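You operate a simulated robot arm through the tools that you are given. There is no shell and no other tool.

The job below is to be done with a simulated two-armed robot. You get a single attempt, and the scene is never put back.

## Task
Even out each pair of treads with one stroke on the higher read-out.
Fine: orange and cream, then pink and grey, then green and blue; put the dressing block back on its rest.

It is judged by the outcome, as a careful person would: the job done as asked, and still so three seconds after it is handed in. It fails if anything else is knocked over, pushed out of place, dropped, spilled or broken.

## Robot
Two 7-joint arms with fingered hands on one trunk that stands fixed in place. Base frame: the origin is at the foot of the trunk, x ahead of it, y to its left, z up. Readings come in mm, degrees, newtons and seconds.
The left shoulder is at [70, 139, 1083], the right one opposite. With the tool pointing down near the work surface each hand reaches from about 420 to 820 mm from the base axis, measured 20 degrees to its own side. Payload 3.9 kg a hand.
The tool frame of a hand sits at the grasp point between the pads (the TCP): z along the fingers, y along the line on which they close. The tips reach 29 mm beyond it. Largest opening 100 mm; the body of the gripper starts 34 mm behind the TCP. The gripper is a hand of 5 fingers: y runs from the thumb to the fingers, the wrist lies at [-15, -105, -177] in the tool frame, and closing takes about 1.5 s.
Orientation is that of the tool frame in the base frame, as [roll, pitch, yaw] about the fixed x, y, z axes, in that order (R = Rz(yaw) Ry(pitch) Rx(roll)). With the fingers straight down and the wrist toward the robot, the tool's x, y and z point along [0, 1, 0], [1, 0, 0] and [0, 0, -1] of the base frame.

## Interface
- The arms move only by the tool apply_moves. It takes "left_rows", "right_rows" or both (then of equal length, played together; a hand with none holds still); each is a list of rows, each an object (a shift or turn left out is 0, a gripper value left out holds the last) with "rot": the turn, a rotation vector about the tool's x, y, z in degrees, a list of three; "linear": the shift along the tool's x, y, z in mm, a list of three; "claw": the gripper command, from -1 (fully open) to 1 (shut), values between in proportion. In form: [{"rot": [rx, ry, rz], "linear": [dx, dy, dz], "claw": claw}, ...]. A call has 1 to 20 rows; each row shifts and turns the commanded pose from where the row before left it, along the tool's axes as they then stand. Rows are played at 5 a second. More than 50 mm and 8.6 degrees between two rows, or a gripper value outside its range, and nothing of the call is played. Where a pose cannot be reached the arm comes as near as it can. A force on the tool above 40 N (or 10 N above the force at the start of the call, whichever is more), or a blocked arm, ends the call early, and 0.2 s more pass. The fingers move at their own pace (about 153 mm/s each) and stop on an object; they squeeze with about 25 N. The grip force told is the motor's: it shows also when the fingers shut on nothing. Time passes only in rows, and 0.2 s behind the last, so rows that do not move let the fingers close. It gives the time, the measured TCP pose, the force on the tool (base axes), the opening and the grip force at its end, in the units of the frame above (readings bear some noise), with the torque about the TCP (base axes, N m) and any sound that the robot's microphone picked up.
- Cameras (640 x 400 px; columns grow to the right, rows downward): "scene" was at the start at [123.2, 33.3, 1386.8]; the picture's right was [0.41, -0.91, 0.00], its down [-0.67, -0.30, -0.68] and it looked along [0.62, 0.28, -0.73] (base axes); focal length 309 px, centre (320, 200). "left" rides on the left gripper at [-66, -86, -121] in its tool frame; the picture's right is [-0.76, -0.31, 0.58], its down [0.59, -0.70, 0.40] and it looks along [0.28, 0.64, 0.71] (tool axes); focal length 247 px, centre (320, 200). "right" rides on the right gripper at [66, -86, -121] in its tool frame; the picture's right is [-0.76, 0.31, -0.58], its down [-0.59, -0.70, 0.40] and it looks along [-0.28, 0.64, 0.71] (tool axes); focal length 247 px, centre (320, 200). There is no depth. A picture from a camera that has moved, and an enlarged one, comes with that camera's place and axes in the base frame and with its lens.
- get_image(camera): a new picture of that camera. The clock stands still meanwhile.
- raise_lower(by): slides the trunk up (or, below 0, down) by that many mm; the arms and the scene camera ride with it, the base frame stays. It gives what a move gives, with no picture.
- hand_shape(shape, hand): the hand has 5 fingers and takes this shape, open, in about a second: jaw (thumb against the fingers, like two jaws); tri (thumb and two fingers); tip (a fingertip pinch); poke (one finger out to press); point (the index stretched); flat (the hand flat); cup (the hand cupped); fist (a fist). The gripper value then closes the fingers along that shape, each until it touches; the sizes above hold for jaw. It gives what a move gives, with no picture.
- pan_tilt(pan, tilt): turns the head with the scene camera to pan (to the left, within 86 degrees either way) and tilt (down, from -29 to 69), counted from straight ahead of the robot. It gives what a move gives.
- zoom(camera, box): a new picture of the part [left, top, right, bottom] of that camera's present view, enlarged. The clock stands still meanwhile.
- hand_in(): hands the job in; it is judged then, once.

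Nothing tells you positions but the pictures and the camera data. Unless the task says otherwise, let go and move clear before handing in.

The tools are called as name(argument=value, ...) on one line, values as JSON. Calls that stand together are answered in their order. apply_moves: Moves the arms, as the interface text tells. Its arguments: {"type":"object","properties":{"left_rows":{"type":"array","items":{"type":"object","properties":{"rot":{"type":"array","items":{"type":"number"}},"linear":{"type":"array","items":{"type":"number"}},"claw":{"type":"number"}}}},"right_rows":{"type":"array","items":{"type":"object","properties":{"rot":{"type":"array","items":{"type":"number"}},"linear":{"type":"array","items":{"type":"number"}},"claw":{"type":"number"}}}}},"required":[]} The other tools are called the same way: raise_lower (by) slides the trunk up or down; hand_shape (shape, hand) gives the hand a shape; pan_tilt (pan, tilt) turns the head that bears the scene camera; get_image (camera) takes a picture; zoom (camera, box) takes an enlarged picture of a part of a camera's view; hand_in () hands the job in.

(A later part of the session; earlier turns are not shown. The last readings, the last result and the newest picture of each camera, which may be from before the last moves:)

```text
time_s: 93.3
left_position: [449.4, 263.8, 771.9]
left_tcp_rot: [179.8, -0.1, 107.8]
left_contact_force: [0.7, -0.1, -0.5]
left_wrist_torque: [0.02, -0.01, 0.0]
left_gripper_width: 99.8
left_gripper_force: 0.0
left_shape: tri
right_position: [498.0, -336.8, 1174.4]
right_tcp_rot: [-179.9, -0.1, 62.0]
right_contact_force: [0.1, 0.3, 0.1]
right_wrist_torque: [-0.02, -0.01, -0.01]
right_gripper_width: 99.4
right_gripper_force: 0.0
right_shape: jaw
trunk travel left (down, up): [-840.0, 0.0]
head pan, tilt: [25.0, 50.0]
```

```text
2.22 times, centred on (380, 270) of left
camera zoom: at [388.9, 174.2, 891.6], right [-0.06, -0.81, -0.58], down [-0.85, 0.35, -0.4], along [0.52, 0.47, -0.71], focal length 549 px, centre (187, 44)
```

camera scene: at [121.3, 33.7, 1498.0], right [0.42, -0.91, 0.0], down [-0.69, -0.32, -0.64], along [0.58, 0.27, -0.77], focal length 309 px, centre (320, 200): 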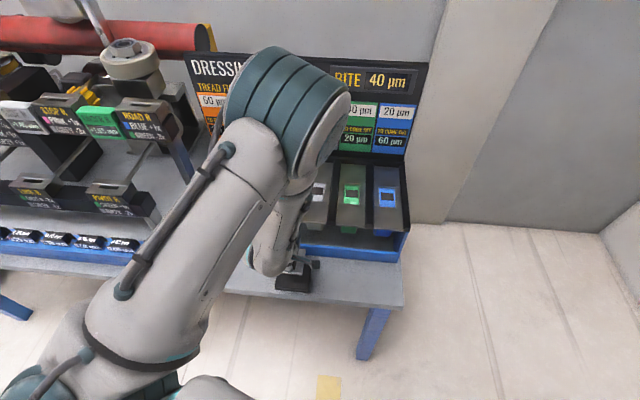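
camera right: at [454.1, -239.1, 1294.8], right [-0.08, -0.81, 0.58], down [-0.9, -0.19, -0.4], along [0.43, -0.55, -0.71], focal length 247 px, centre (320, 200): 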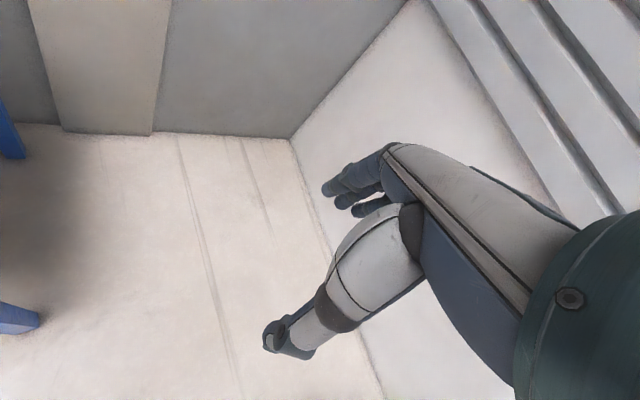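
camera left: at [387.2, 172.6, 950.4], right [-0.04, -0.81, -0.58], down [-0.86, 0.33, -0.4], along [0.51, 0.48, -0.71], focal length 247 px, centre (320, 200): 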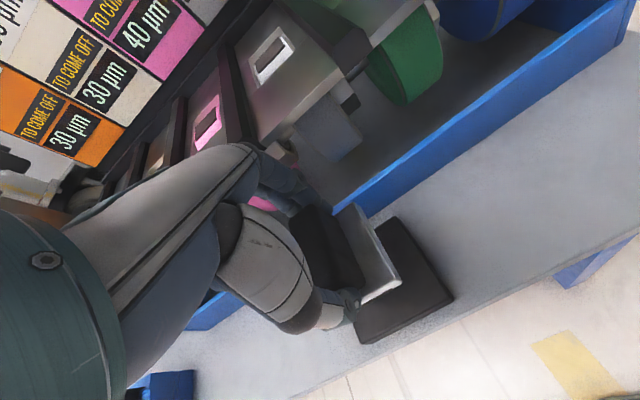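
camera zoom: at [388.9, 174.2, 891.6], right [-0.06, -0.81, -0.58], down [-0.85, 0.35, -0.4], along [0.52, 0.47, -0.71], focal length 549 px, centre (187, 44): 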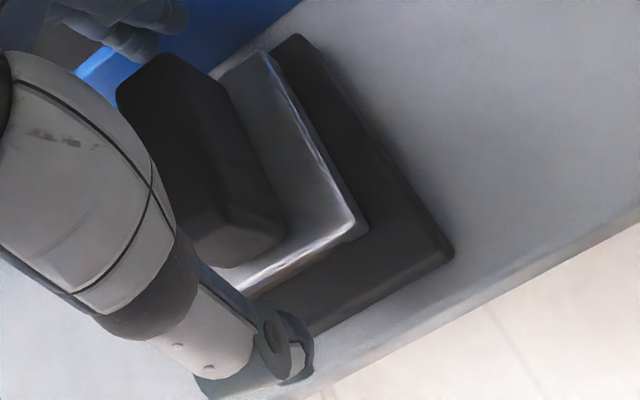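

Released and seated. Now I'll lift the left hand clear and move it away to the left.

apply_moves(left_rows=[{"linear": [0, 0, -15]}, {"linear": [0, 0, -20]}, {"linear": [0, 0, -25]}, {"linear": [0, 0, -25]}, {}])

get_image(camera="left")

get_image(camera="scene")

```text
time_s: 94.5
left_position: [449.1, 262.1, 858.3]
left_tcp_rot: [180.0, -0.1, 107.8]
left_contact_force: [-6.3, -2.3, 1.0]
left_wrist_torque: [0.08, -0.19, 0.01]
left_gripper_width: 99.8
left_gripper_force: 0.1
left_shape: tri
right_position: [498.2, -337.2, 1174.3]
right_tcp_rot: [180.0, -0.1, 62.0]
right_contact_force: [-0.1, 0.2, 0.1]
right_wrist_torque: [0.01, -0.01, -0.01]
right_gripper_width: 99.7
right_gripper_force: 0.1
right_shape: jaw
trunk travel left (down, up): [-840.0, 0.0]
head pan, tilt: [25.0, 50.0]
```

```text
taken
camera left: at [388.0, 173.8, 977.9], right [-0.06, -0.81, -0.58], down [-0.85, 0.35, -0.4], along [0.52, 0.47, -0.71], focal length 247 px, centre (320, 200)
```

left: 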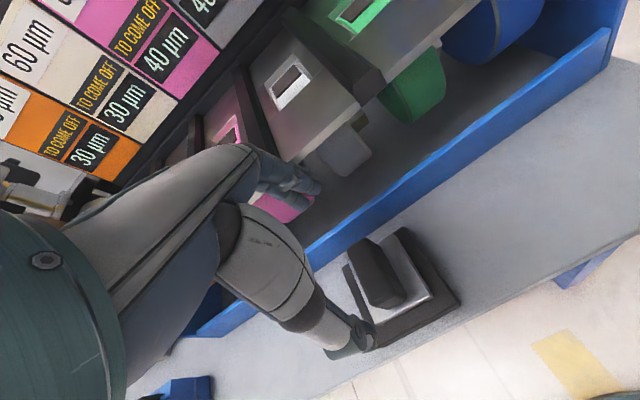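

```text
taken
camera scene: at [119.7, 32.5, 1498.2], right [0.42, -0.91, 0.0], down [-0.69, -0.32, -0.64], along [0.58, 0.27, -0.77], focal length 309 px, centre (320, 200)
```

scene: 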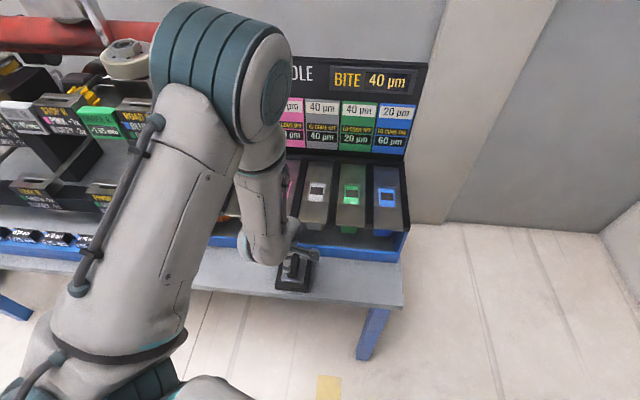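

The open fingers just brush the deck's front edge. I'll drop slightly, curl the fingers in, and then rise.

apply_moves(left_rows=[{"linear": [0, 0, 8]}, {"linear": [0, -6, 7]}, {"claw": 1}, {"claw": 1}, {"claw": 1}, {"claw": 1}, {"claw": 1}, {"claw": 1}, {"claw": 1}])

zoom(camera="left", box=[200, 120, 480, 360])

```text
time_s: 96.5
left_position: [444.0, 260.6, 841.9]
left_tcp_rot: [179.9, -0.1, 107.8]
left_contact_force: [0.3, 0.2, 1.3]
left_wrist_torque: [0.01, -0.02, -0.01]
left_gripper_width: 0.1
left_gripper_force: 25.2
left_shape: tri
right_position: [498.6, -337.4, 1174.6]
right_tcp_rot: [-179.9, 0.0, 62.0]
right_contact_force: [-1.1, -0.2, 0.2]
right_wrist_torque: [-0.01, 0.02, -0.01]
right_gripper_width: 99.8
right_gripper_force: 0.1
right_shape: jaw
trunk travel left (down, up): [-840.0, 0.0]
head pan, tilt: [25.0, 50.0]
```

```text
1.67 times, centred on (340, 240) of left
camera zoom: at [382.4, 172.4, 962.1], right [-0.06, -0.81, -0.58], down [-0.85, 0.35, -0.4], along [0.52, 0.47, -0.71], focal length 412 px, centre (287, 133)
```

zoom: 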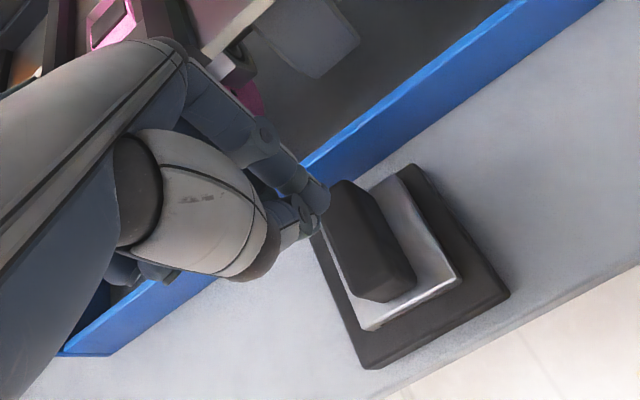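

apply_moves(left_rows=[{"linear": [12, -8, -6]}, {"linear": [15, -6, -10]}, {"linear": [20, 0, -12]}, {"linear": [25, 0, -15]}, {"linear": [30, 0, -20]}, {}])

get_image(camera="scene")

get_image(camera="left")

```text
time_s: 97.9
left_position: [398.9, 353.5, 902.2]
left_tcp_rot: [180.0, 0.0, 107.8]
left_contact_force: [0.9, -1.1, 0.6]
left_wrist_torque: [0.0, 0.0, -0.02]
left_gripper_width: 0.0
left_gripper_force: 25.2
left_shape: tri
right_position: [499.5, -338.3, 1172.4]
right_tcp_rot: [-179.9, 0.0, 61.9]
right_contact_force: [-0.7, 0.7, -0.3]
right_wrist_torque: [0.02, 0.01, 0.0]
right_gripper_width: 100.1
right_gripper_force: 0.0
right_shape: jaw
trunk travel left (down, up): [-840.0, 0.0]
head pan, tilt: [25.0, 50.0]
```

```text
taken
camera scene: at [121.6, 32.3, 1498.0], right [0.42, -0.91, 0.0], down [-0.69, -0.32, -0.64], along [0.58, 0.27, -0.77], focal length 309 px, centre (320, 200)
```

scene: 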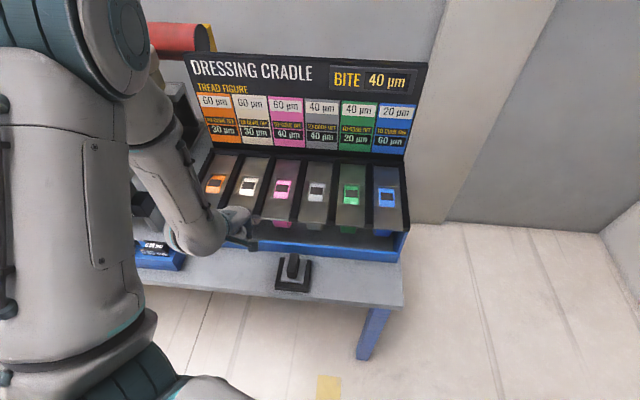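

```text
taken
camera left: at [338.2, 265.4, 1022.4], right [-0.06, -0.81, -0.58], down [-0.85, 0.35, -0.4], along [0.52, 0.47, -0.71], focal length 247 px, centre (320, 200)
```

left: 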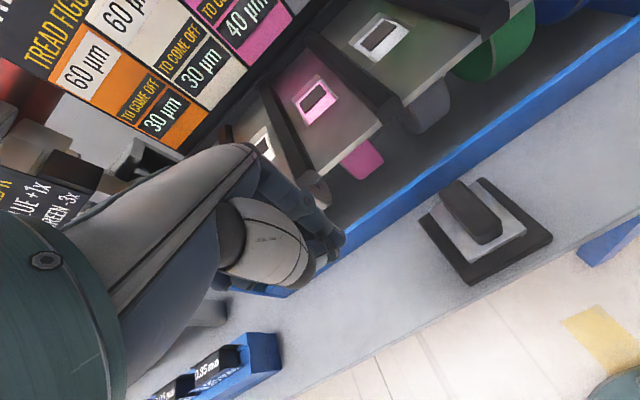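

The left hand is clear and nothing has been disturbed. I'll park it further left and up, and lower the trunk to the original height so the right arm can pick up the block.

apply_moves(left_rows=[{"linear": [25, 0, -25]}, {"linear": [30, 0, -30]}, {"linear": [30, 0, -30]}, {"linear": [30, 0, -25]}, {"linear": [30, 0, 0]}, {"linear": [25, 0, 0]}, {}])

get_image(camera="scene")

zoom(camera="scene", box=[250, 240, 340, 300])

```text
time_s: 99.5
left_position: [346.6, 514.6, 1013.9]
left_tcp_rot: [179.9, -0.2, 107.8]
left_contact_force: [-0.6, -0.9, 0.1]
left_wrist_torque: [0.01, 0.02, -0.02]
left_gripper_width: 0.0
left_gripper_force: 24.7
left_shape: tri
right_position: [498.4, -337.8, 1173.4]
right_tcp_rot: [-180.0, -0.1, 62.0]
right_contact_force: [0.4, -0.4, 0.8]
right_wrist_torque: [-0.03, 0.02, 0.0]
right_gripper_width: 99.9
right_gripper_force: 0.0
right_shape: jaw
trunk travel left (down, up): [-840.0, 0.0]
head pan, tilt: [25.0, 50.0]
```

```text
taken
camera scene: at [120.4, 32.1, 1498.1], right [0.42, -0.91, 0.0], down [-0.69, -0.32, -0.64], along [0.58, 0.27, -0.77], focal length 309 px, centre (320, 200)
```

scene: 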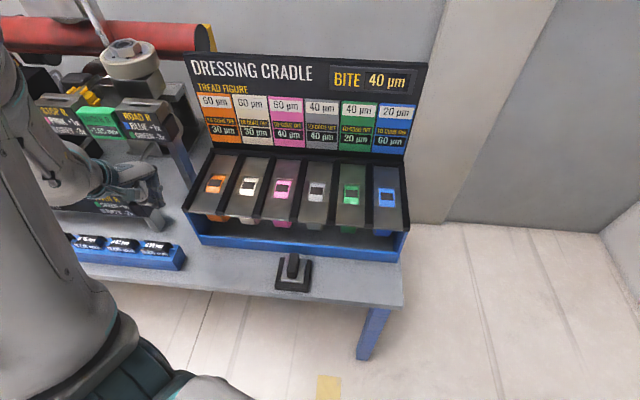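

```text
6.67 times, centred on (295, 270) of scene
camera zoom: at [120.4, 32.1, 1498.1], right [0.42, -0.91, 0.0], down [-0.69, -0.32, -0.64], along [0.58, 0.27, -0.77], focal length 2062 px, centre (487, -267)
```

zoom: 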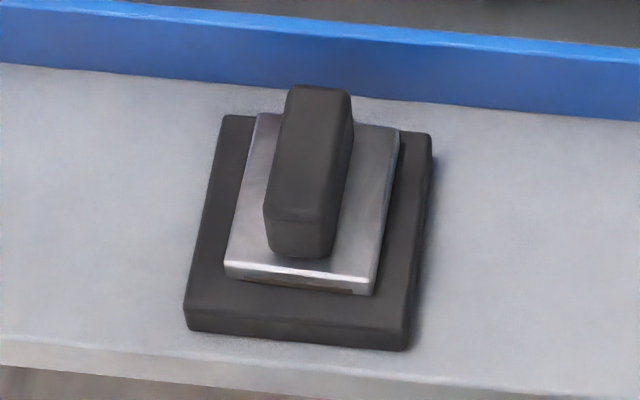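

The block is seated on its pad, still near its original spot. Now I'll lower the trunk and bring the right hand round toward the rest in the "tri" shape.

raise_lower(by=-115)

hand_shape(hand="right", shape="tri")

apply_moves(right_rows=[{"linear": [35, -19, 0]}, {"linear": [35, -19, 0]}, {"linear": [35, -19, 0]}, {"linear": [35, -19, 0]}, {"linear": [35, -19, 0]}, {"linear": [35, -19, 0]}, {"linear": [35, -19, 0]}, {"linear": [35, -19, 0]}, {"rot": [0, 0, -8]}, {"rot": [0, 0, -8]}, {"rot": [0, 0, -8]}, {"rot": [0, 0, -8]}, {"rot": [0, 0, -8]}, {"rot": [0, 0, -7]}, {}])

get_image(camera="scene")

get_image(camera="right")

```text
time_s: 101.0
left_position: [348.1, 515.1, 898.4]
left_tcp_rot: [179.9, 0.0, 107.7]
left_contact_force: [0.4, 0.4, -0.1]
left_wrist_torque: [0.0, -0.02, -0.01]
left_gripper_width: 0.2
left_gripper_force: 24.8
left_shape: tri
right_position: [499.9, -337.8, 1058.2]
right_tcp_rot: [180.0, 0.0, 61.9]
right_contact_force: [-0.2, 1.4, 0.6]
right_wrist_torque: [0.01, -0.01, -0.02]
right_gripper_width: 99.8
right_gripper_force: 0.1
right_shape: jaw
trunk travel left (down, up): [-725.0, 115.0]
head pan, tilt: [25.0, 50.0]
```

```text
time_s: 101.8
left_position: [347.2, 515.1, 897.2]
left_tcp_rot: [180.0, -0.1, 107.8]
left_contact_force: [0.1, -1.1, 0.1]
left_wrist_torque: [-0.03, -0.02, 0.02]
left_gripper_width: 0.0
left_gripper_force: 24.7
left_shape: tri
right_position: [498.9, -338.0, 1057.8]
right_tcp_rot: [-180.0, 0.0, 61.9]
right_contact_force: [0.4, -1.4, 0.1]
right_wrist_torque: [-0.02, 0.0, -0.03]
right_gripper_width: 99.8
right_gripper_force: 0.0
right_shape: tri
trunk travel left (down, up): [-725.0, 115.0]
head pan, tilt: [25.0, 50.0]
```

```text
time_s: 105.0
left_position: [345.9, 514.9, 897.4]
left_tcp_rot: [179.9, -0.1, 107.7]
left_contact_force: [0.2, -0.7, 1.1]
left_wrist_torque: [0.02, 0.02, -0.03]
left_gripper_width: 0.0
left_gripper_force: 24.7
left_shape: tri
right_position: [496.4, -18.9, 1058.6]
right_tcp_rot: [-180.0, 0.0, 109.1]
right_contact_force: [-0.3, 0.3, -0.4]
right_wrist_torque: [-0.01, -0.04, -0.01]
right_gripper_width: 99.9
right_gripper_force: 0.0
right_shape: tri
trunk travel left (down, up): [-725.0, 115.0]
head pan, tilt: [25.0, 50.0]
```

```text
taken
camera scene: at [120.5, 33.5, 1383.0], right [0.42, -0.91, 0.0], down [-0.69, -0.32, -0.64], along [0.58, 0.27, -0.77], focal length 309 px, centre (320, 200)
```

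scene: 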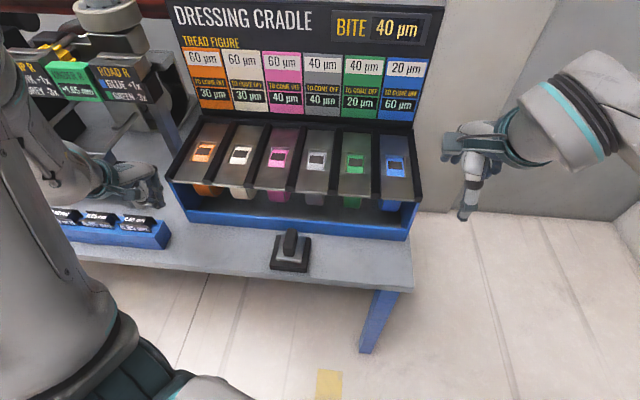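

```text
taken
camera right: at [393.1, 13.9, 1179.4], right [0.54, -0.62, 0.58], down [-0.47, -0.79, -0.4], along [0.7, -0.06, -0.71], focal length 247 px, centre (320, 200)
```

right: 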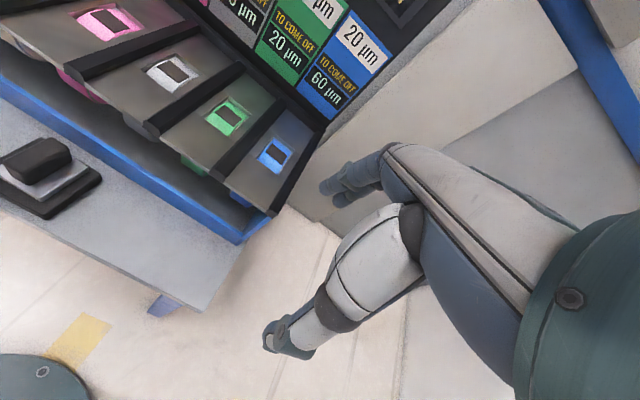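

The right hand is at yaw 109. Before picking up the block, I'll rehearse the blue lane with the empty, closed right hand well above the deck, to make sure the arm tracks the full stroke.

apply_moves(right_rows=[{"claw": 1}, {"linear": [9, 30, 10], "claw": 1}, {"linear": [9, 30, 15]}, {"linear": [9, 30, 20]}, {"linear": [9, 30, 20]}, {"linear": [10, 30, 20]}, {}, {}])

apply_moves(right_rows=[{"linear": [0, 20, 0]}, {"linear": [0, 20, 0]}, {"linear": [0, 20, 0]}, {"linear": [0, 20, 0]}, {"linear": [0, 20, 0]}, {"linear": [0, 20, 0]}, {"linear": [0, 15, 0]}, {}])

get_image(camera="scene")

get_image(camera="right")

```text
time_s: 106.8
left_position: [347.2, 515.4, 897.1]
left_tcp_rot: [179.9, -0.1, 107.8]
left_contact_force: [-1.1, -0.5, 0.1]
left_wrist_torque: [0.02, 0.01, 0.0]
left_gripper_width: 0.0
left_gripper_force: 24.7
left_shape: tri
right_position: [624.2, 74.2, 976.5]
right_tcp_rot: [180.0, 0.0, 109.0]
right_contact_force: [0.1, -0.6, 1.2]
right_wrist_torque: [-0.01, 0.01, 0.02]
right_gripper_width: 0.0
right_gripper_force: 24.7
right_shape: tri
trunk travel left (down, up): [-725.0, 115.0]
head pan, tilt: [25.0, 50.0]
```

```text
time_s: 108.7
left_position: [347.3, 515.8, 897.4]
left_tcp_rot: [179.9, -0.2, 107.8]
left_contact_force: [-0.3, 0.3, -0.3]
left_wrist_torque: [-0.02, -0.01, -0.01]
left_gripper_width: 0.0
left_gripper_force: 25.1
left_shape: tri
right_position: [716.9, 103.4, 976.1]
right_tcp_rot: [179.9, 0.0, 109.0]
right_contact_force: [0.1, 0.6, -0.3]
right_wrist_torque: [0.02, 0.0, 0.02]
right_gripper_width: 0.0
right_gripper_force: 25.2
right_shape: tri
right hand out of reach, approached as far as the arm can: row 6, 7
trunk travel left (down, up): [-725.0, 115.0]
head pan, tilt: [25.0, 50.0]
```

```text
taken
camera scene: at [120.6, 33.1, 1383.0], right [0.42, -0.91, 0.0], down [-0.69, -0.32, -0.64], along [0.58, 0.27, -0.77], focal length 309 px, centre (320, 200)
```

scene: 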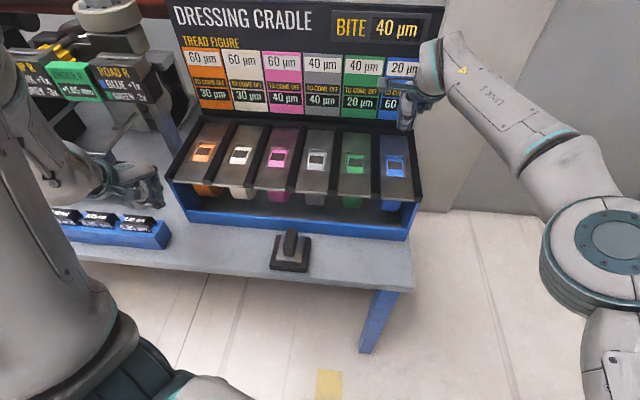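

```text
taken
camera right: at [614.3, 137.0, 1096.2], right [0.54, -0.62, 0.58], down [-0.47, -0.79, -0.4], along [0.7, -0.06, -0.71], focal length 247 px, centre (320, 200)
```

right: 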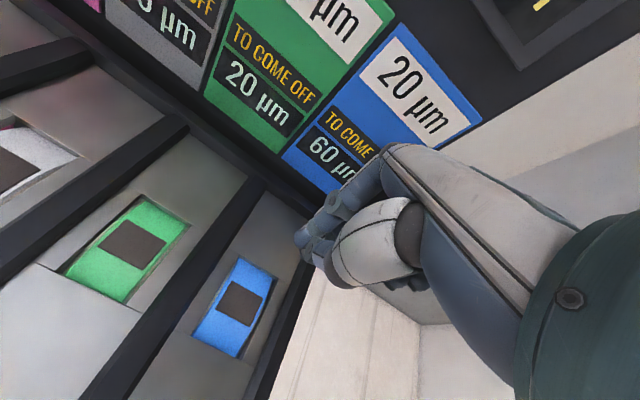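

The right arm can't reach far enough past the blue tread to finish a clean stroke. I'll withdraw it and instead rehearse the blue lane with the empty left hand, looking for a posture that tracks properly.

apply_moves(right_rows=[{"linear": [0, -30, 0]}, {"linear": [0, -30, 0]}, {"linear": [0, -35, 0]}, {"linear": [-9, -30, -10]}, {"linear": [-9, -30, -15]}, {"linear": [-9, -30, -20]}, {"linear": [-9, -30, -20]}, {"linear": [-10, -30, -20]}, {"rot": [0, 0, 8]}, {"rot": [0, 0, 8]}, {"rot": [0, 0, 8]}, {"rot": [0, 0, 8]}, {"rot": [0, 0, 8]}, {"rot": [0, 0, 7]}, {}])

apply_moves(right_rows=[{"linear": [-35, 19, 0]}, {"linear": [-35, 19, 0]}, {"linear": [-35, 19, 0]}, {"linear": [-35, 19, 0]}, {"linear": [-35, 19, 0]}, {"linear": [-35, 19, 0]}, {"linear": [-35, 19, 0]}, {"linear": [-35, 19, 0]}, {}])

get_image(camera="scene")

```text
time_s: 111.8
left_position: [347.3, 515.7, 898.6]
left_tcp_rot: [179.9, -0.1, 107.8]
left_contact_force: [1.0, -0.5, 0.8]
left_wrist_torque: [-0.02, -0.02, 0.0]
left_gripper_width: 0.0
left_gripper_force: 25.1
left_shape: tri
right_position: [500.7, -19.2, 1060.7]
right_tcp_rot: [-180.0, -0.1, 62.0]
right_contact_force: [-0.9, -0.3, 0.0]
right_wrist_torque: [0.05, 0.02, -0.01]
right_gripper_width: 0.0
right_gripper_force: 25.1
right_shape: tri
trunk travel left (down, up): [-725.0, 115.0]
head pan, tilt: [25.0, 50.0]
```

```text
time_s: 113.8
left_position: [345.9, 516.3, 897.0]
left_tcp_rot: [179.9, -0.1, 107.8]
left_contact_force: [-0.5, 0.2, 0.2]
left_wrist_torque: [0.03, 0.03, 0.0]
left_gripper_width: 0.0
left_gripper_force: 25.1
left_shape: tri
right_position: [505.9, -338.2, 1061.4]
right_tcp_rot: [179.9, 0.1, 62.0]
right_contact_force: [0.7, 0.2, -0.1]
right_wrist_torque: [0.0, -0.01, 0.01]
right_gripper_width: 0.0
right_gripper_force: 24.6
right_shape: tri
trunk travel left (down, up): [-725.0, 115.0]
head pan, tilt: [25.0, 50.0]
```

```text
taken
camera scene: at [120.5, 34.5, 1383.0], right [0.42, -0.91, 0.0], down [-0.69, -0.32, -0.64], along [0.58, 0.27, -0.77], focal length 309 px, centre (320, 200)
```

scene: 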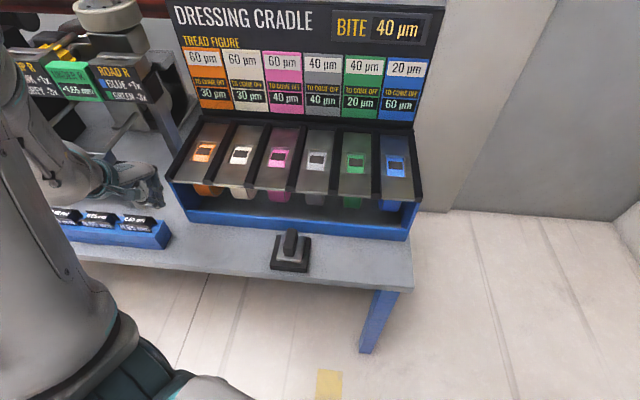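

I'll re-create the route that gave the good elbow-out posture the first time: turn the left hand to yaw 20°, stretch it out over the orange side, then come back to the rest and turn it forward.

apply_moves(left_rows=[{"linear": [0, 0, -29]}, {"linear": [0, 0, -29]}, {"linear": [0, 0, -29]}, {"linear": [0, 0, -29]}, {"rot": [0, 0, 8]}, {"rot": [0, 0, 8]}, {"rot": [0, 0, 8]}, {"rot": [0, 0, 8]}, {"rot": [0, 0, 8]}, {"rot": [0, 0, 8]}, {"rot": [0, 0, 8]}, {"rot": [0, 0, 8]}, {"rot": [0, 0, 8]}, {"rot": [0, 0, 8]}, {"rot": [0, 0, 8]}, {}])

apply_moves(left_rows=[{"linear": [28, 3, 0]}, {"linear": [28, 3, 0]}, {"linear": [28, 3, 0]}, {"linear": [28, 3, 0]}, {"linear": [28, 3, 0]}, {"linear": [28, 3, 0]}, {"linear": [28, 3, 0]}, {"linear": [28, 3, 0]}, {"linear": [28, 3, 0]}, {}, {}])

get_image(camera="scene")

```text
time_s: 117.2
left_position: [373.1, 516.6, 1018.8]
left_tcp_rot: [-179.8, -0.3, 28.0]
left_contact_force: [0.7, -0.5, 0.0]
left_wrist_torque: [0.0, -0.01, -0.06]
left_gripper_width: 0.0
left_gripper_force: 24.8
left_shape: tri
left hand out of reach, approached as far as the arm can: row 14, 15
right_position: [507.1, -338.2, 1060.2]
right_tcp_rot: [-180.0, 0.0, 62.0]
right_contact_force: [-0.7, -0.4, -0.3]
right_wrist_torque: [-0.01, 0.02, 0.03]
right_gripper_width: 0.1
right_gripper_force: 25.4
right_shape: tri
trunk travel left (down, up): [-725.0, 115.0]
head pan, tilt: [25.0, 50.0]
```

```text
time_s: 119.7
left_position: [532.2, 555.2, 1024.7]
left_tcp_rot: [-179.8, -0.4, 27.8]
left_contact_force: [0.5, 0.3, -0.6]
left_wrist_torque: [-0.02, 0.02, 0.0]
left_gripper_width: 0.0
left_gripper_force: 24.8
left_shape: tri
left hand out of reach, approached as far as the arm can: row 6, 7, 8, 9
right_position: [506.5, -339.4, 1060.3]
right_tcp_rot: [-180.0, 0.0, 62.0]
right_contact_force: [-0.2, 1.0, -0.6]
right_wrist_torque: [-0.01, -0.01, 0.0]
right_gripper_width: 0.0
right_gripper_force: 25.0
right_shape: tri
trunk travel left (down, up): [-725.0, 115.0]
head pan, tilt: [25.0, 50.0]
```

```text
taken
camera scene: at [121.0, 32.6, 1383.0], right [0.42, -0.91, 0.0], down [-0.69, -0.32, -0.64], along [0.58, 0.27, -0.77], focal length 309 px, centre (320, 200)
```

scene: 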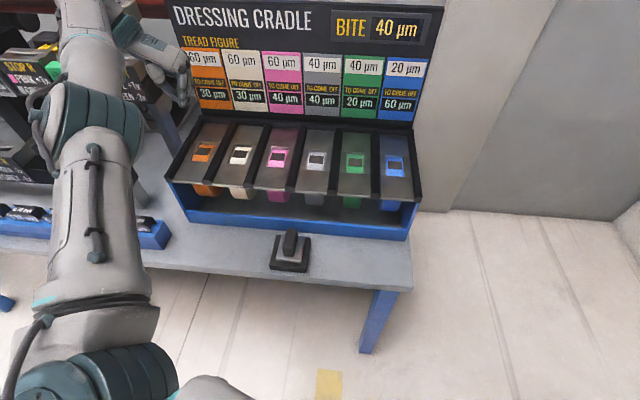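

apply_moves(left_rows=[{"linear": [-26.6, 27.4, 0]}, {"linear": [-26.6, 27.4, 0]}, {"linear": [-26.6, 27.4, 0]}, {"linear": [-26.6, 27.4, 0]}, {"linear": [-26.6, 27.4, 0]}, {"linear": [-26.6, 27.4, 0]}, {"linear": [-26.6, 27.4, 0]}, {"linear": [-26.6, 27.4, 0]}, {}])

get_image(camera="scene")

```text
time_s: 121.7
left_position: [446.0, 268.7, 1016.1]
left_tcp_rot: [178.8, 0.7, 29.3]
left_contact_force: [-0.3, 0.0, -0.6]
left_wrist_torque: [-0.01, 0.04, -0.02]
left_gripper_width: 0.4
left_gripper_force: 24.6
left_shape: tri
right_position: [506.2, -339.6, 1060.9]
right_tcp_rot: [180.0, 0.0, 62.0]
right_contact_force: [0.1, 0.0, 0.2]
right_wrist_torque: [0.01, 0.02, -0.01]
right_gripper_width: 0.0
right_gripper_force: 24.7
right_shape: tri
trunk travel left (down, up): [-725.0, 115.0]
head pan, tilt: [25.0, 50.0]
```

```text
taken
camera scene: at [121.3, 32.6, 1383.0], right [0.42, -0.91, 0.0], down [-0.69, -0.32, -0.64], along [0.58, 0.27, -0.77], focal length 309 px, centre (320, 200)
```

scene: 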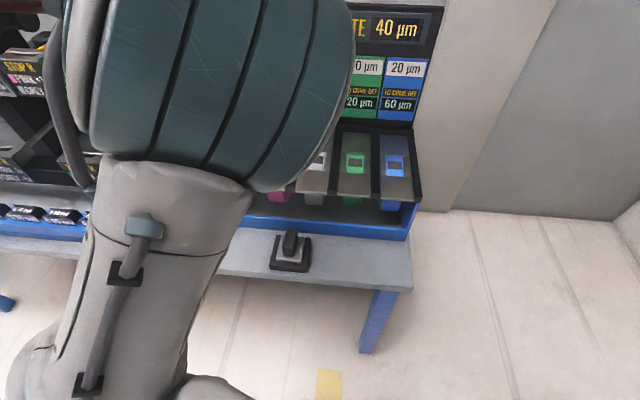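

There's a small tracking error again with the elbow right next to the head, so I suspect the elbow is bumping the head. I'll turn the head away to test that.

pan_tilt(pan=-70, tilt=30)

apply_moves(left_rows=[{}, {}, {}])

get_image(camera="left")

```text
time_s: 123.4
left_position: [446.7, 264.5, 1018.0]
left_tcp_rot: [178.4, 0.4, 28.8]
left_contact_force: [-0.5, 0.2, -0.2]
left_wrist_torque: [0.03, 0.01, 0.0]
left_gripper_width: 0.3
left_gripper_force: 25.1
left_shape: tri
right_position: [506.3, -338.9, 1061.7]
right_tcp_rot: [-180.0, -0.1, 61.9]
right_contact_force: [-0.4, -0.5, 0.2]
right_wrist_torque: [-0.07, 0.0, 0.0]
right_gripper_width: 0.0
right_gripper_force: 25.1
right_shape: tri
trunk travel left (down, up): [-725.0, 115.0]
head pan, tilt: [-70.0, 30.0]
```

```text
time_s: 124.2
left_position: [446.7, 265.8, 1017.7]
left_tcp_rot: [178.4, 0.5, 28.9]
left_contact_force: [0.8, -1.2, 0.1]
left_wrist_torque: [-0.03, 0.01, 0.04]
left_gripper_width: 0.0
left_gripper_force: 24.8
left_shape: tri
right_position: [507.0, -338.3, 1062.2]
right_tcp_rot: [-179.9, 0.0, 62.0]
right_contact_force: [-0.4, -0.1, -0.6]
right_wrist_torque: [0.0, 0.0, -0.01]
right_gripper_width: 0.1
right_gripper_force: 25.1
right_shape: tri
trunk travel left (down, up): [-725.0, 115.0]
head pan, tilt: [-70.0, 30.0]
```

```text
taken
camera left: at [347.8, 312.8, 1136.1], right [-0.81, -0.11, -0.58], down [0.18, 0.89, -0.42], along [0.56, -0.44, -0.7], focal length 247 px, centre (320, 200)
```

left: 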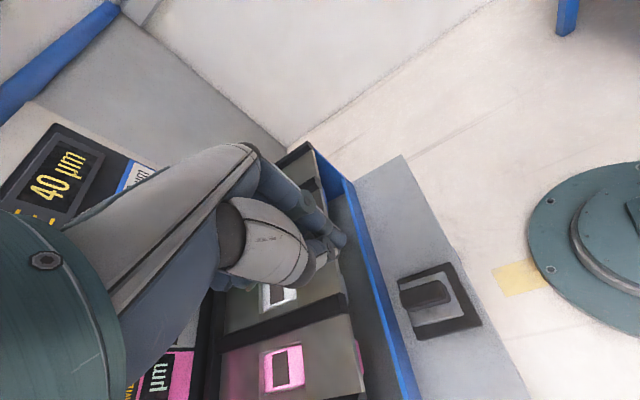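

pan_tilt(pan=20, tilt=15)

get_image(camera="scene")

pan_tilt(pan=-40, tilt=15)

get_image(camera="scene")

```text
time_s: 125.8
left_position: [447.4, 265.6, 1017.5]
left_tcp_rot: [178.5, 0.5, 28.9]
left_contact_force: [0.3, 0.4, 0.5]
left_wrist_torque: [-0.01, 0.0, -0.04]
left_gripper_width: 0.0
left_gripper_force: 25.3
left_shape: tri
right_position: [506.5, -337.7, 1060.5]
right_tcp_rot: [180.0, 0.0, 62.0]
right_contact_force: [-0.1, -0.1, 0.2]
right_wrist_torque: [0.0, 0.03, -0.02]
right_gripper_width: 0.0
right_gripper_force: 25.7
right_shape: tri
trunk travel left (down, up): [-725.0, 115.0]
head pan, tilt: [20.0, 15.0]
```

```text
taken
camera scene: at [138.7, 32.4, 1436.8], right [0.34, -0.94, 0.0], down [-0.24, -0.09, -0.97], along [0.91, 0.33, -0.26], focal length 309 px, centre (320, 200)
```

scene: 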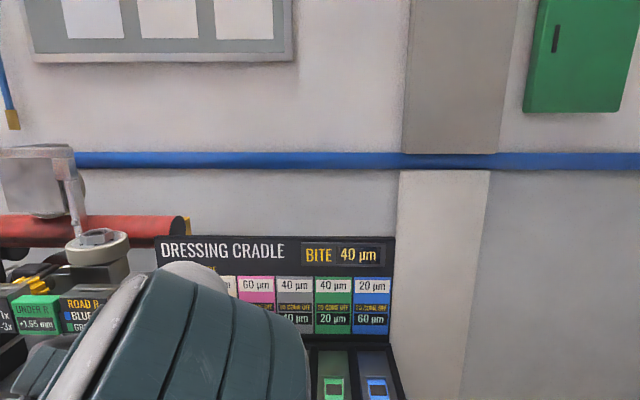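

```text
time_s: 127.1
left_position: [447.1, 266.8, 1016.4]
left_tcp_rot: [178.6, 0.5, 28.9]
left_contact_force: [1.0, 0.6, -0.1]
left_wrist_torque: [0.02, -0.04, 0.04]
left_gripper_width: 0.0
left_gripper_force: 24.7
left_shape: tri
right_position: [506.5, -339.3, 1061.1]
right_tcp_rot: [179.9, 0.0, 62.0]
right_contact_force: [-0.1, 0.2, 0.4]
right_wrist_torque: [0.0, 0.0, -0.03]
right_gripper_width: 0.1
right_gripper_force: 25.0
right_shape: tri
trunk travel left (down, up): [-725.0, 115.0]
head pan, tilt: [-40.0, 15.0]
```

```text
taken
camera scene: at [122.5, -59.4, 1436.8], right [-0.64, -0.77, 0.0], down [-0.2, 0.17, -0.97], along [0.74, -0.62, -0.26], focal length 309 px, centre (320, 200)
```

scene: 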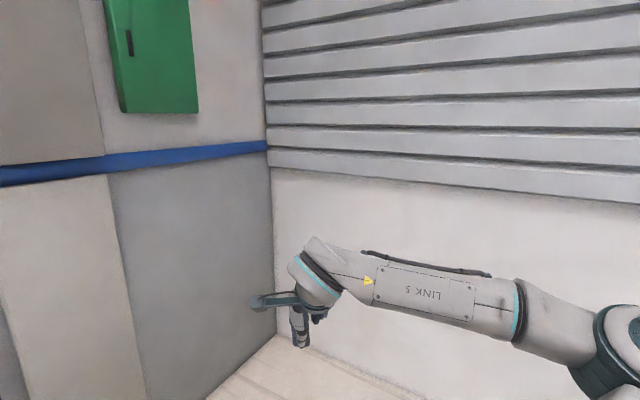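

The elbow isn't touching the head, so the limit is in the wrist at that yaw. A different idea: at yaw 20° (hand pointing right, gripping across the handle's narrow side) the left arm should be comfortable at the blue lane. I'll rehearse that with the empty hand, high above the deck.

pan_tilt(pan=25, tilt=50)

apply_moves(left_rows=[{"rot": [0, 0, 8.2]}, {"linear": [12, 28, 0]}, {"linear": [12, 28, 0]}, {"linear": [12, 28, 0]}, {"linear": [12, 28, 0]}, {"linear": [12, 28, 0]}, {"linear": [14, 28, 0]}, {"linear": [14, 35, 0]}, {"linear": [14, 35, 0]}, {}, {}])

get_image(camera="scene")

get_image(camera="left")

```text
time_s: 128.5
left_position: [447.1, 266.0, 1017.7]
left_tcp_rot: [178.6, 0.5, 28.8]
left_contact_force: [-0.1, 0.8, -0.2]
left_wrist_torque: [0.0, 0.0, 0.03]
left_gripper_width: 0.1
left_gripper_force: 24.7
left_shape: tri
right_position: [506.2, -339.2, 1061.2]
right_tcp_rot: [180.0, 0.0, 62.0]
right_contact_force: [-0.4, 0.9, 0.7]
right_wrist_torque: [0.0, 0.0, -0.01]
right_gripper_width: 0.0
right_gripper_force: 24.6
right_shape: tri
trunk travel left (down, up): [-725.0, 115.0]
head pan, tilt: [25.0, 50.0]
```

```text
time_s: 130.9
left_position: [626.9, 86.2, 1022.9]
left_tcp_rot: [178.5, 0.4, 21.3]
left_contact_force: [0.7, -1.2, -0.1]
left_wrist_torque: [-0.04, 0.03, -0.01]
left_gripper_width: 0.0
left_gripper_force: 24.5
left_shape: tri
right_position: [507.0, -338.5, 1060.5]
right_tcp_rot: [180.0, -0.1, 62.0]
right_contact_force: [0.6, -0.3, -0.9]
right_wrist_torque: [-0.01, -0.01, -0.04]
right_gripper_width: 0.0
right_gripper_force: 24.9
right_shape: tri
trunk travel left (down, up): [-725.0, 115.0]
head pan, tilt: [25.0, 50.0]
```

```text
taken
camera scene: at [120.9, 32.9, 1383.0], right [0.42, -0.91, 0.0], down [-0.69, -0.32, -0.64], along [0.58, 0.27, -0.77], focal length 309 px, centre (320, 200)
```

scene: 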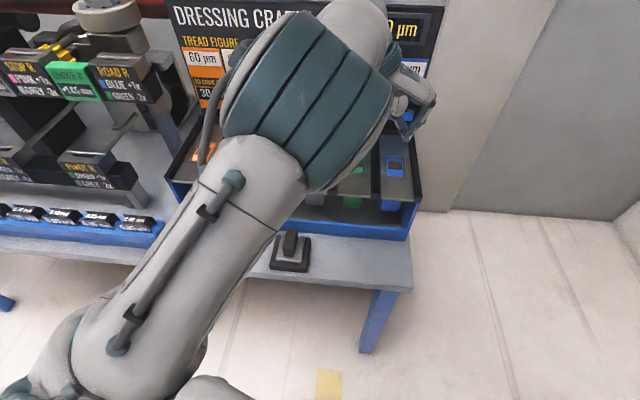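

```text
taken
camera left: at [534.7, 145.5, 1141.0], right [-0.82, 0.0, -0.58], down [0.29, 0.86, -0.42], along [0.5, -0.51, -0.7], focal length 247 px, centre (320, 200)
```

left: 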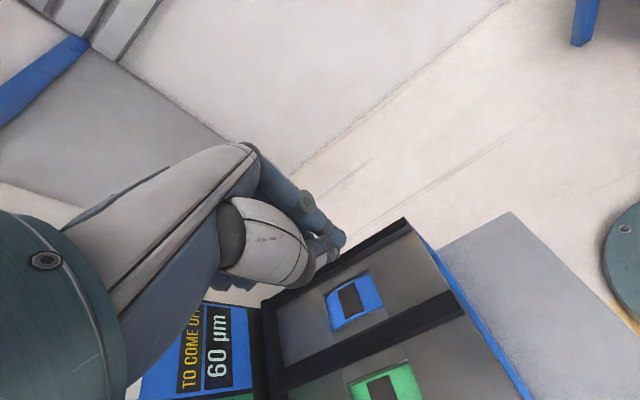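

There is a small residual error here too. It was absent when the trunk was raised (hand lower relative to the shoulder), so I'll raise the trunk, bring the hand down, and check the error again.

raise_lower(by=115)

apply_moves(left_rows=[{"linear": [0, 0, 30]}, {"linear": [0, 0, 30]}, {"linear": [0, 0, 30]}, {"linear": [0, 0, 30]}, {"linear": [0, 0, 30]}, {}, {}, {}])

get_image(camera="scene")

```text
time_s: 132.3
left_position: [625.4, 85.5, 1135.7]
left_tcp_rot: [178.9, 0.5, 21.3]
left_contact_force: [-0.4, 0.0, 0.5]
left_wrist_torque: [0.0, 0.01, 0.03]
left_gripper_width: 0.3
left_gripper_force: 25.1
left_shape: tri
right_position: [506.2, -337.7, 1175.9]
right_tcp_rot: [-180.0, 0.0, 62.0]
right_contact_force: [-0.8, -0.6, 0.4]
right_wrist_torque: [0.02, 0.02, 0.0]
right_gripper_width: 0.0
right_gripper_force: 25.2
right_shape: tri
trunk travel left (down, up): [-840.0, 0.0]
head pan, tilt: [25.0, 50.0]
```

```text
time_s: 134.1
left_position: [621.7, 73.5, 984.5]
left_tcp_rot: [-179.8, -0.4, 19.7]
left_contact_force: [-0.1, 0.4, -0.5]
left_wrist_torque: [-0.02, -0.01, 0.02]
left_gripper_width: 0.0
left_gripper_force: 24.6
left_shape: tri
right_position: [507.7, -338.2, 1176.3]
right_tcp_rot: [-180.0, 0.0, 62.1]
right_contact_force: [-0.2, 0.1, 0.4]
right_wrist_torque: [-0.01, -0.01, 0.01]
right_gripper_width: 0.0
right_gripper_force: 24.8
right_shape: tri
trunk travel left (down, up): [-840.0, 0.0]
head pan, tilt: [25.0, 50.0]
```

```text
taken
camera scene: at [121.0, 33.0, 1498.0], right [0.42, -0.91, 0.0], down [-0.69, -0.32, -0.64], along [0.58, 0.27, -0.77], focal length 309 px, centre (320, 200)
```

scene: 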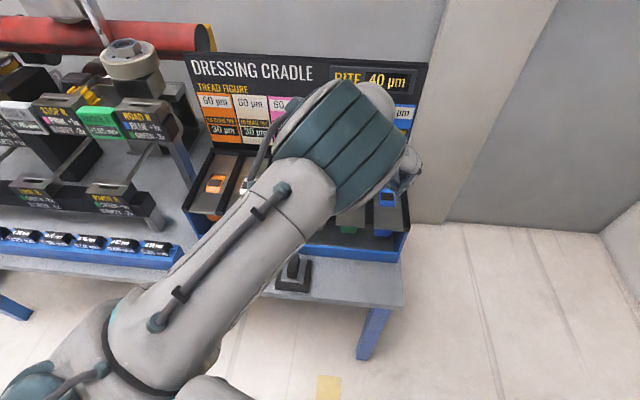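

At this height the arm tracks exactly at the blue lane. Now I'll rehearse the forward stroke and a slight lowering.

apply_moves(left_rows=[{"linear": [0, 0, 20]}, {"linear": [0, 0, 20]}, {"linear": [20, 0, 0]}, {"linear": [20, 0, 0]}, {"linear": [20, 0, 0]}, {"linear": [20, 0, 0]}, {"linear": [20, 0, 0]}, {"linear": [20, 0, 0]}, {"linear": [18, 0, 0]}, {}, {}])

get_image(camera="scene")

get_image(camera="left")

```text
time_s: 136.5
left_position: [715.8, 105.9, 945.2]
left_tcp_rot: [-179.7, -0.4, 19.7]
left_contact_force: [0.0, -0.2, -0.2]
left_wrist_torque: [-0.01, -0.01, 0.01]
left_gripper_width: 0.2
left_gripper_force: 24.5
left_shape: tri
left hand out of reach, approached as far as the arm can: row 8, 9
right_position: [506.2, -339.5, 1176.4]
right_tcp_rot: [179.9, -0.1, 62.0]
right_contact_force: [0.8, -0.7, 0.0]
right_wrist_torque: [0.02, 0.01, -0.01]
right_gripper_width: 0.0
right_gripper_force: 24.7
right_shape: tri
trunk travel left (down, up): [-840.0, 0.0]
head pan, tilt: [25.0, 50.0]
```

```text
taken
camera scene: at [120.3, 32.3, 1498.1], right [0.42, -0.91, 0.0], down [-0.69, -0.32, -0.64], along [0.58, 0.27, -0.77], focal length 309 px, centre (320, 200)
```

scene: 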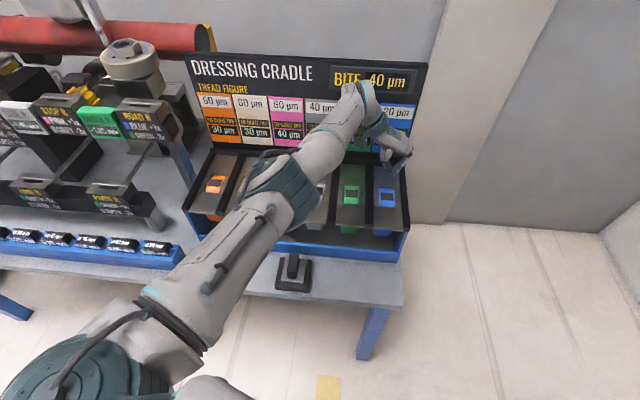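

```text
taken
camera left: at [624.5, 163.8, 1065.5], right [-0.81, 0.04, -0.58], down [0.32, 0.86, -0.39], along [0.49, -0.5, -0.71], focal length 247 px, centre (320, 200)
```

left: 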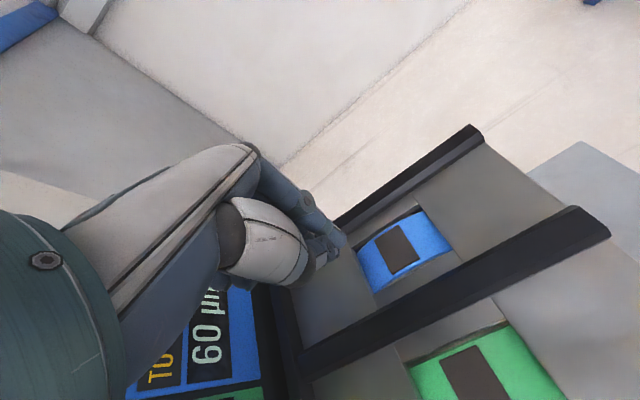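

The flat-hand limit is d≈710. Since at this yaw the pads press on the handle's long sides, I can grip with the hand pitched forward about 20° and the block stays flat. That brings the wrist back about 60 mm, so I'll rehearse that tilt.

apply_moves(left_rows=[{"linear": [-20, 0, -10]}, {"linear": [-20, 0, -10]}, {"rot": [0, 7, 0]}, {"rot": [0, 7, 0]}, {"rot": [0, 6, 0]}, {}])

get_image(camera="left")

```text
time_s: 137.9
left_position: [677.9, 92.7, 963.5]
left_tcp_rot: [-179.7, -20.6, 19.6]
left_contact_force: [-0.2, -0.3, -0.4]
left_wrist_torque: [0.02, -0.01, 0.01]
left_gripper_width: 0.0
left_gripper_force: 25.1
left_shape: tri
right_position: [506.6, -339.2, 1175.2]
right_tcp_rot: [-179.9, 0.0, 62.0]
right_contact_force: [-0.4, 0.0, -0.1]
right_wrist_torque: [-0.01, -0.03, 0.01]
right_gripper_width: 0.0
right_gripper_force: 24.9
right_shape: tri
trunk travel left (down, up): [-840.0, 0.0]
head pan, tilt: [25.0, 50.0]
```

```text
taken
camera left: at [552.7, 138.4, 1053.0], right [-0.58, 0.12, -0.8], down [0.41, 0.9, -0.17], along [0.7, -0.43, -0.57], focal length 247 px, centre (320, 200)
```

left: 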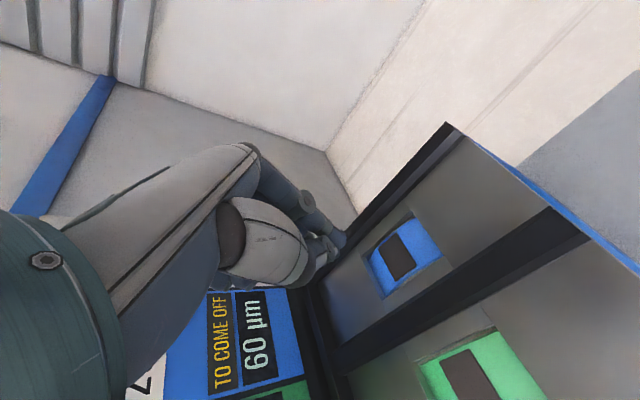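

apply_moves(left_rows=[{"linear": [18.7, 0, 7.04]}, {"linear": [18.7, 0, 7.04]}, {"linear": [18.7, 0, 7.04]}, {"linear": [18.7, 0, 7.04]}, {}, {}])

get_image(camera="scene")

get_image(camera="left")

```text
time_s: 139.3
left_position: [754.8, 119.5, 964.3]
left_tcp_rot: [-179.7, -20.3, 19.7]
left_contact_force: [-0.2, -0.4, -0.2]
left_wrist_torque: [0.03, 0.02, 0.01]
left_gripper_width: 0.0
left_gripper_force: 25.4
left_shape: tri
right_position: [506.3, -338.2, 1176.1]
right_tcp_rot: [-180.0, 0.0, 62.0]
right_contact_force: [-0.6, 0.2, 0.7]
right_wrist_torque: [0.0, -0.03, -0.03]
right_gripper_width: 0.2
right_gripper_force: 25.4
right_shape: tri
trunk travel left (down, up): [-840.0, 0.0]
head pan, tilt: [25.0, 50.0]
```

```text
taken
camera scene: at [120.7, 33.1, 1498.0], right [0.42, -0.91, 0.0], down [-0.69, -0.32, -0.64], along [0.58, 0.27, -0.77], focal length 309 px, centre (320, 200)
```

scene: 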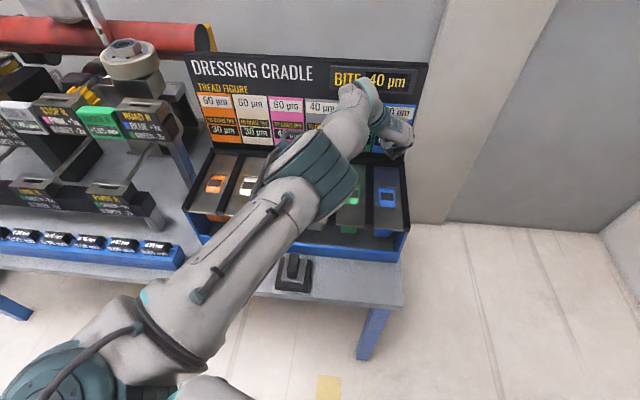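

```text
taken
camera left: at [629.1, 165.5, 1054.5], right [-0.58, 0.12, -0.8], down [0.41, 0.9, -0.17], along [0.7, -0.43, -0.57], focal length 247 px, centre (320, 200)
```

left: 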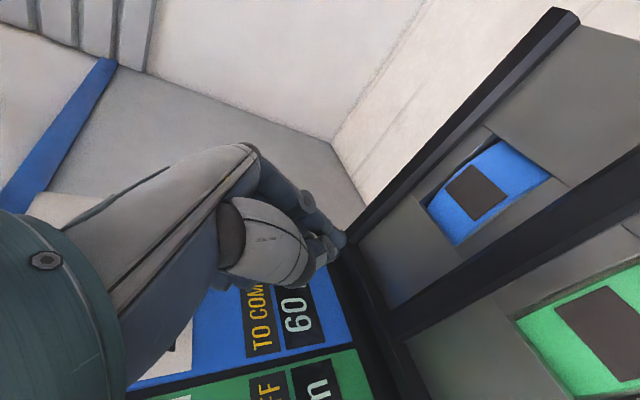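

The tilted hand reaches d≈751. I'll check that it still holds nearer deck height.

apply_moves(left_rows=[{"linear": [-6, 0, 15.9]}, {"linear": [-6, 0, 15.9]}, {}, {}])

apply_moves(left_rows=[{"linear": [12, 0, -31.8]}, {"linear": [-18.7, 0, -7.04]}, {"linear": [-18.7, 0, -7.04]}, {"linear": [-28, 0, -10.6]}, {"linear": [-28, 0, -10.6]}, {"linear": [-28, 0, -10.6]}, {"linear": [-9.3, 0, -3.5]}, {}, {}])

```text
time_s: 140.3
left_position: [755.1, 120.3, 929.3]
left_tcp_rot: [-179.8, -20.4, 19.6]
left_contact_force: [0.3, -1.0, 0.5]
left_wrist_torque: [-0.04, 0.01, -0.02]
left_gripper_width: 0.0
left_gripper_force: 25.1
left_shape: tri
right_position: [506.0, -339.1, 1175.6]
right_tcp_rot: [180.0, 0.1, 62.0]
right_contact_force: [0.2, -0.5, 0.0]
right_wrist_torque: [-0.02, -0.01, -0.05]
right_gripper_width: 0.0
right_gripper_force: 24.7
right_shape: tri
trunk travel left (down, up): [-840.0, 0.0]
head pan, tilt: [25.0, 50.0]
```

```text
time_s: 142.3
left_position: [622.3, 80.6, 957.1]
left_tcp_rot: [179.9, -19.6, 20.8]
left_contact_force: [0.0, 0.3, -0.2]
left_wrist_torque: [0.02, -0.01, 0.01]
left_gripper_width: 0.0
left_gripper_force: 25.1
left_shape: tri
right_position: [506.1, -339.2, 1175.1]
right_tcp_rot: [180.0, 0.0, 61.9]
right_contact_force: [0.5, -0.2, 0.5]
right_wrist_torque: [0.01, 0.0, 0.01]
right_gripper_width: 0.2
right_gripper_force: 24.9
right_shape: tri
trunk travel left (down, up): [-840.0, 0.0]
head pan, tilt: [25.0, 50.0]
```

apply_moves(left_rows=[{"linear": [-5.2, 0, 14]}, {"linear": [-5.2, 0, 14]}, {}, {}])

get_image(camera="scene")

```text
time_s: 143.3
left_position: [621.0, 76.4, 933.1]
left_tcp_rot: [179.9, -20.2, 20.3]
left_contact_force: [-0.1, -0.7, 0.1]
left_wrist_torque: [0.01, 0.03, 0.02]
left_gripper_width: 0.1
left_gripper_force: 24.7
left_shape: tri
right_position: [507.1, -338.5, 1175.9]
right_tcp_rot: [-180.0, 0.0, 62.1]
right_contact_force: [0.6, 0.3, 0.0]
right_wrist_torque: [0.02, -0.02, 0.0]
right_gripper_width: 0.0
right_gripper_force: 25.0
right_shape: tri
trunk travel left (down, up): [-840.0, 0.0]
head pan, tilt: [25.0, 50.0]
```

```text
taken
camera scene: at [120.7, 33.1, 1498.0], right [0.42, -0.91, 0.0], down [-0.69, -0.32, -0.64], along [0.58, 0.27, -0.77], focal length 309 px, centre (320, 200)
```

scene: 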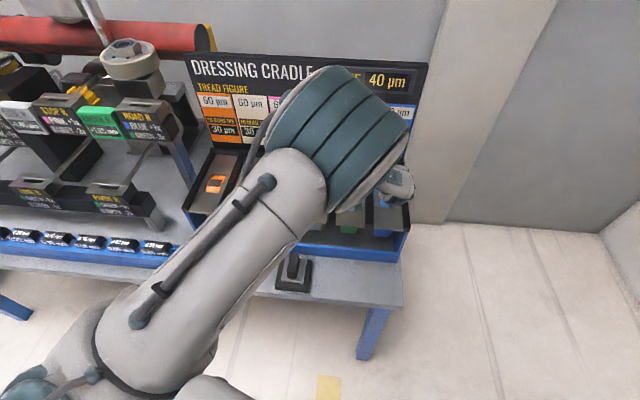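

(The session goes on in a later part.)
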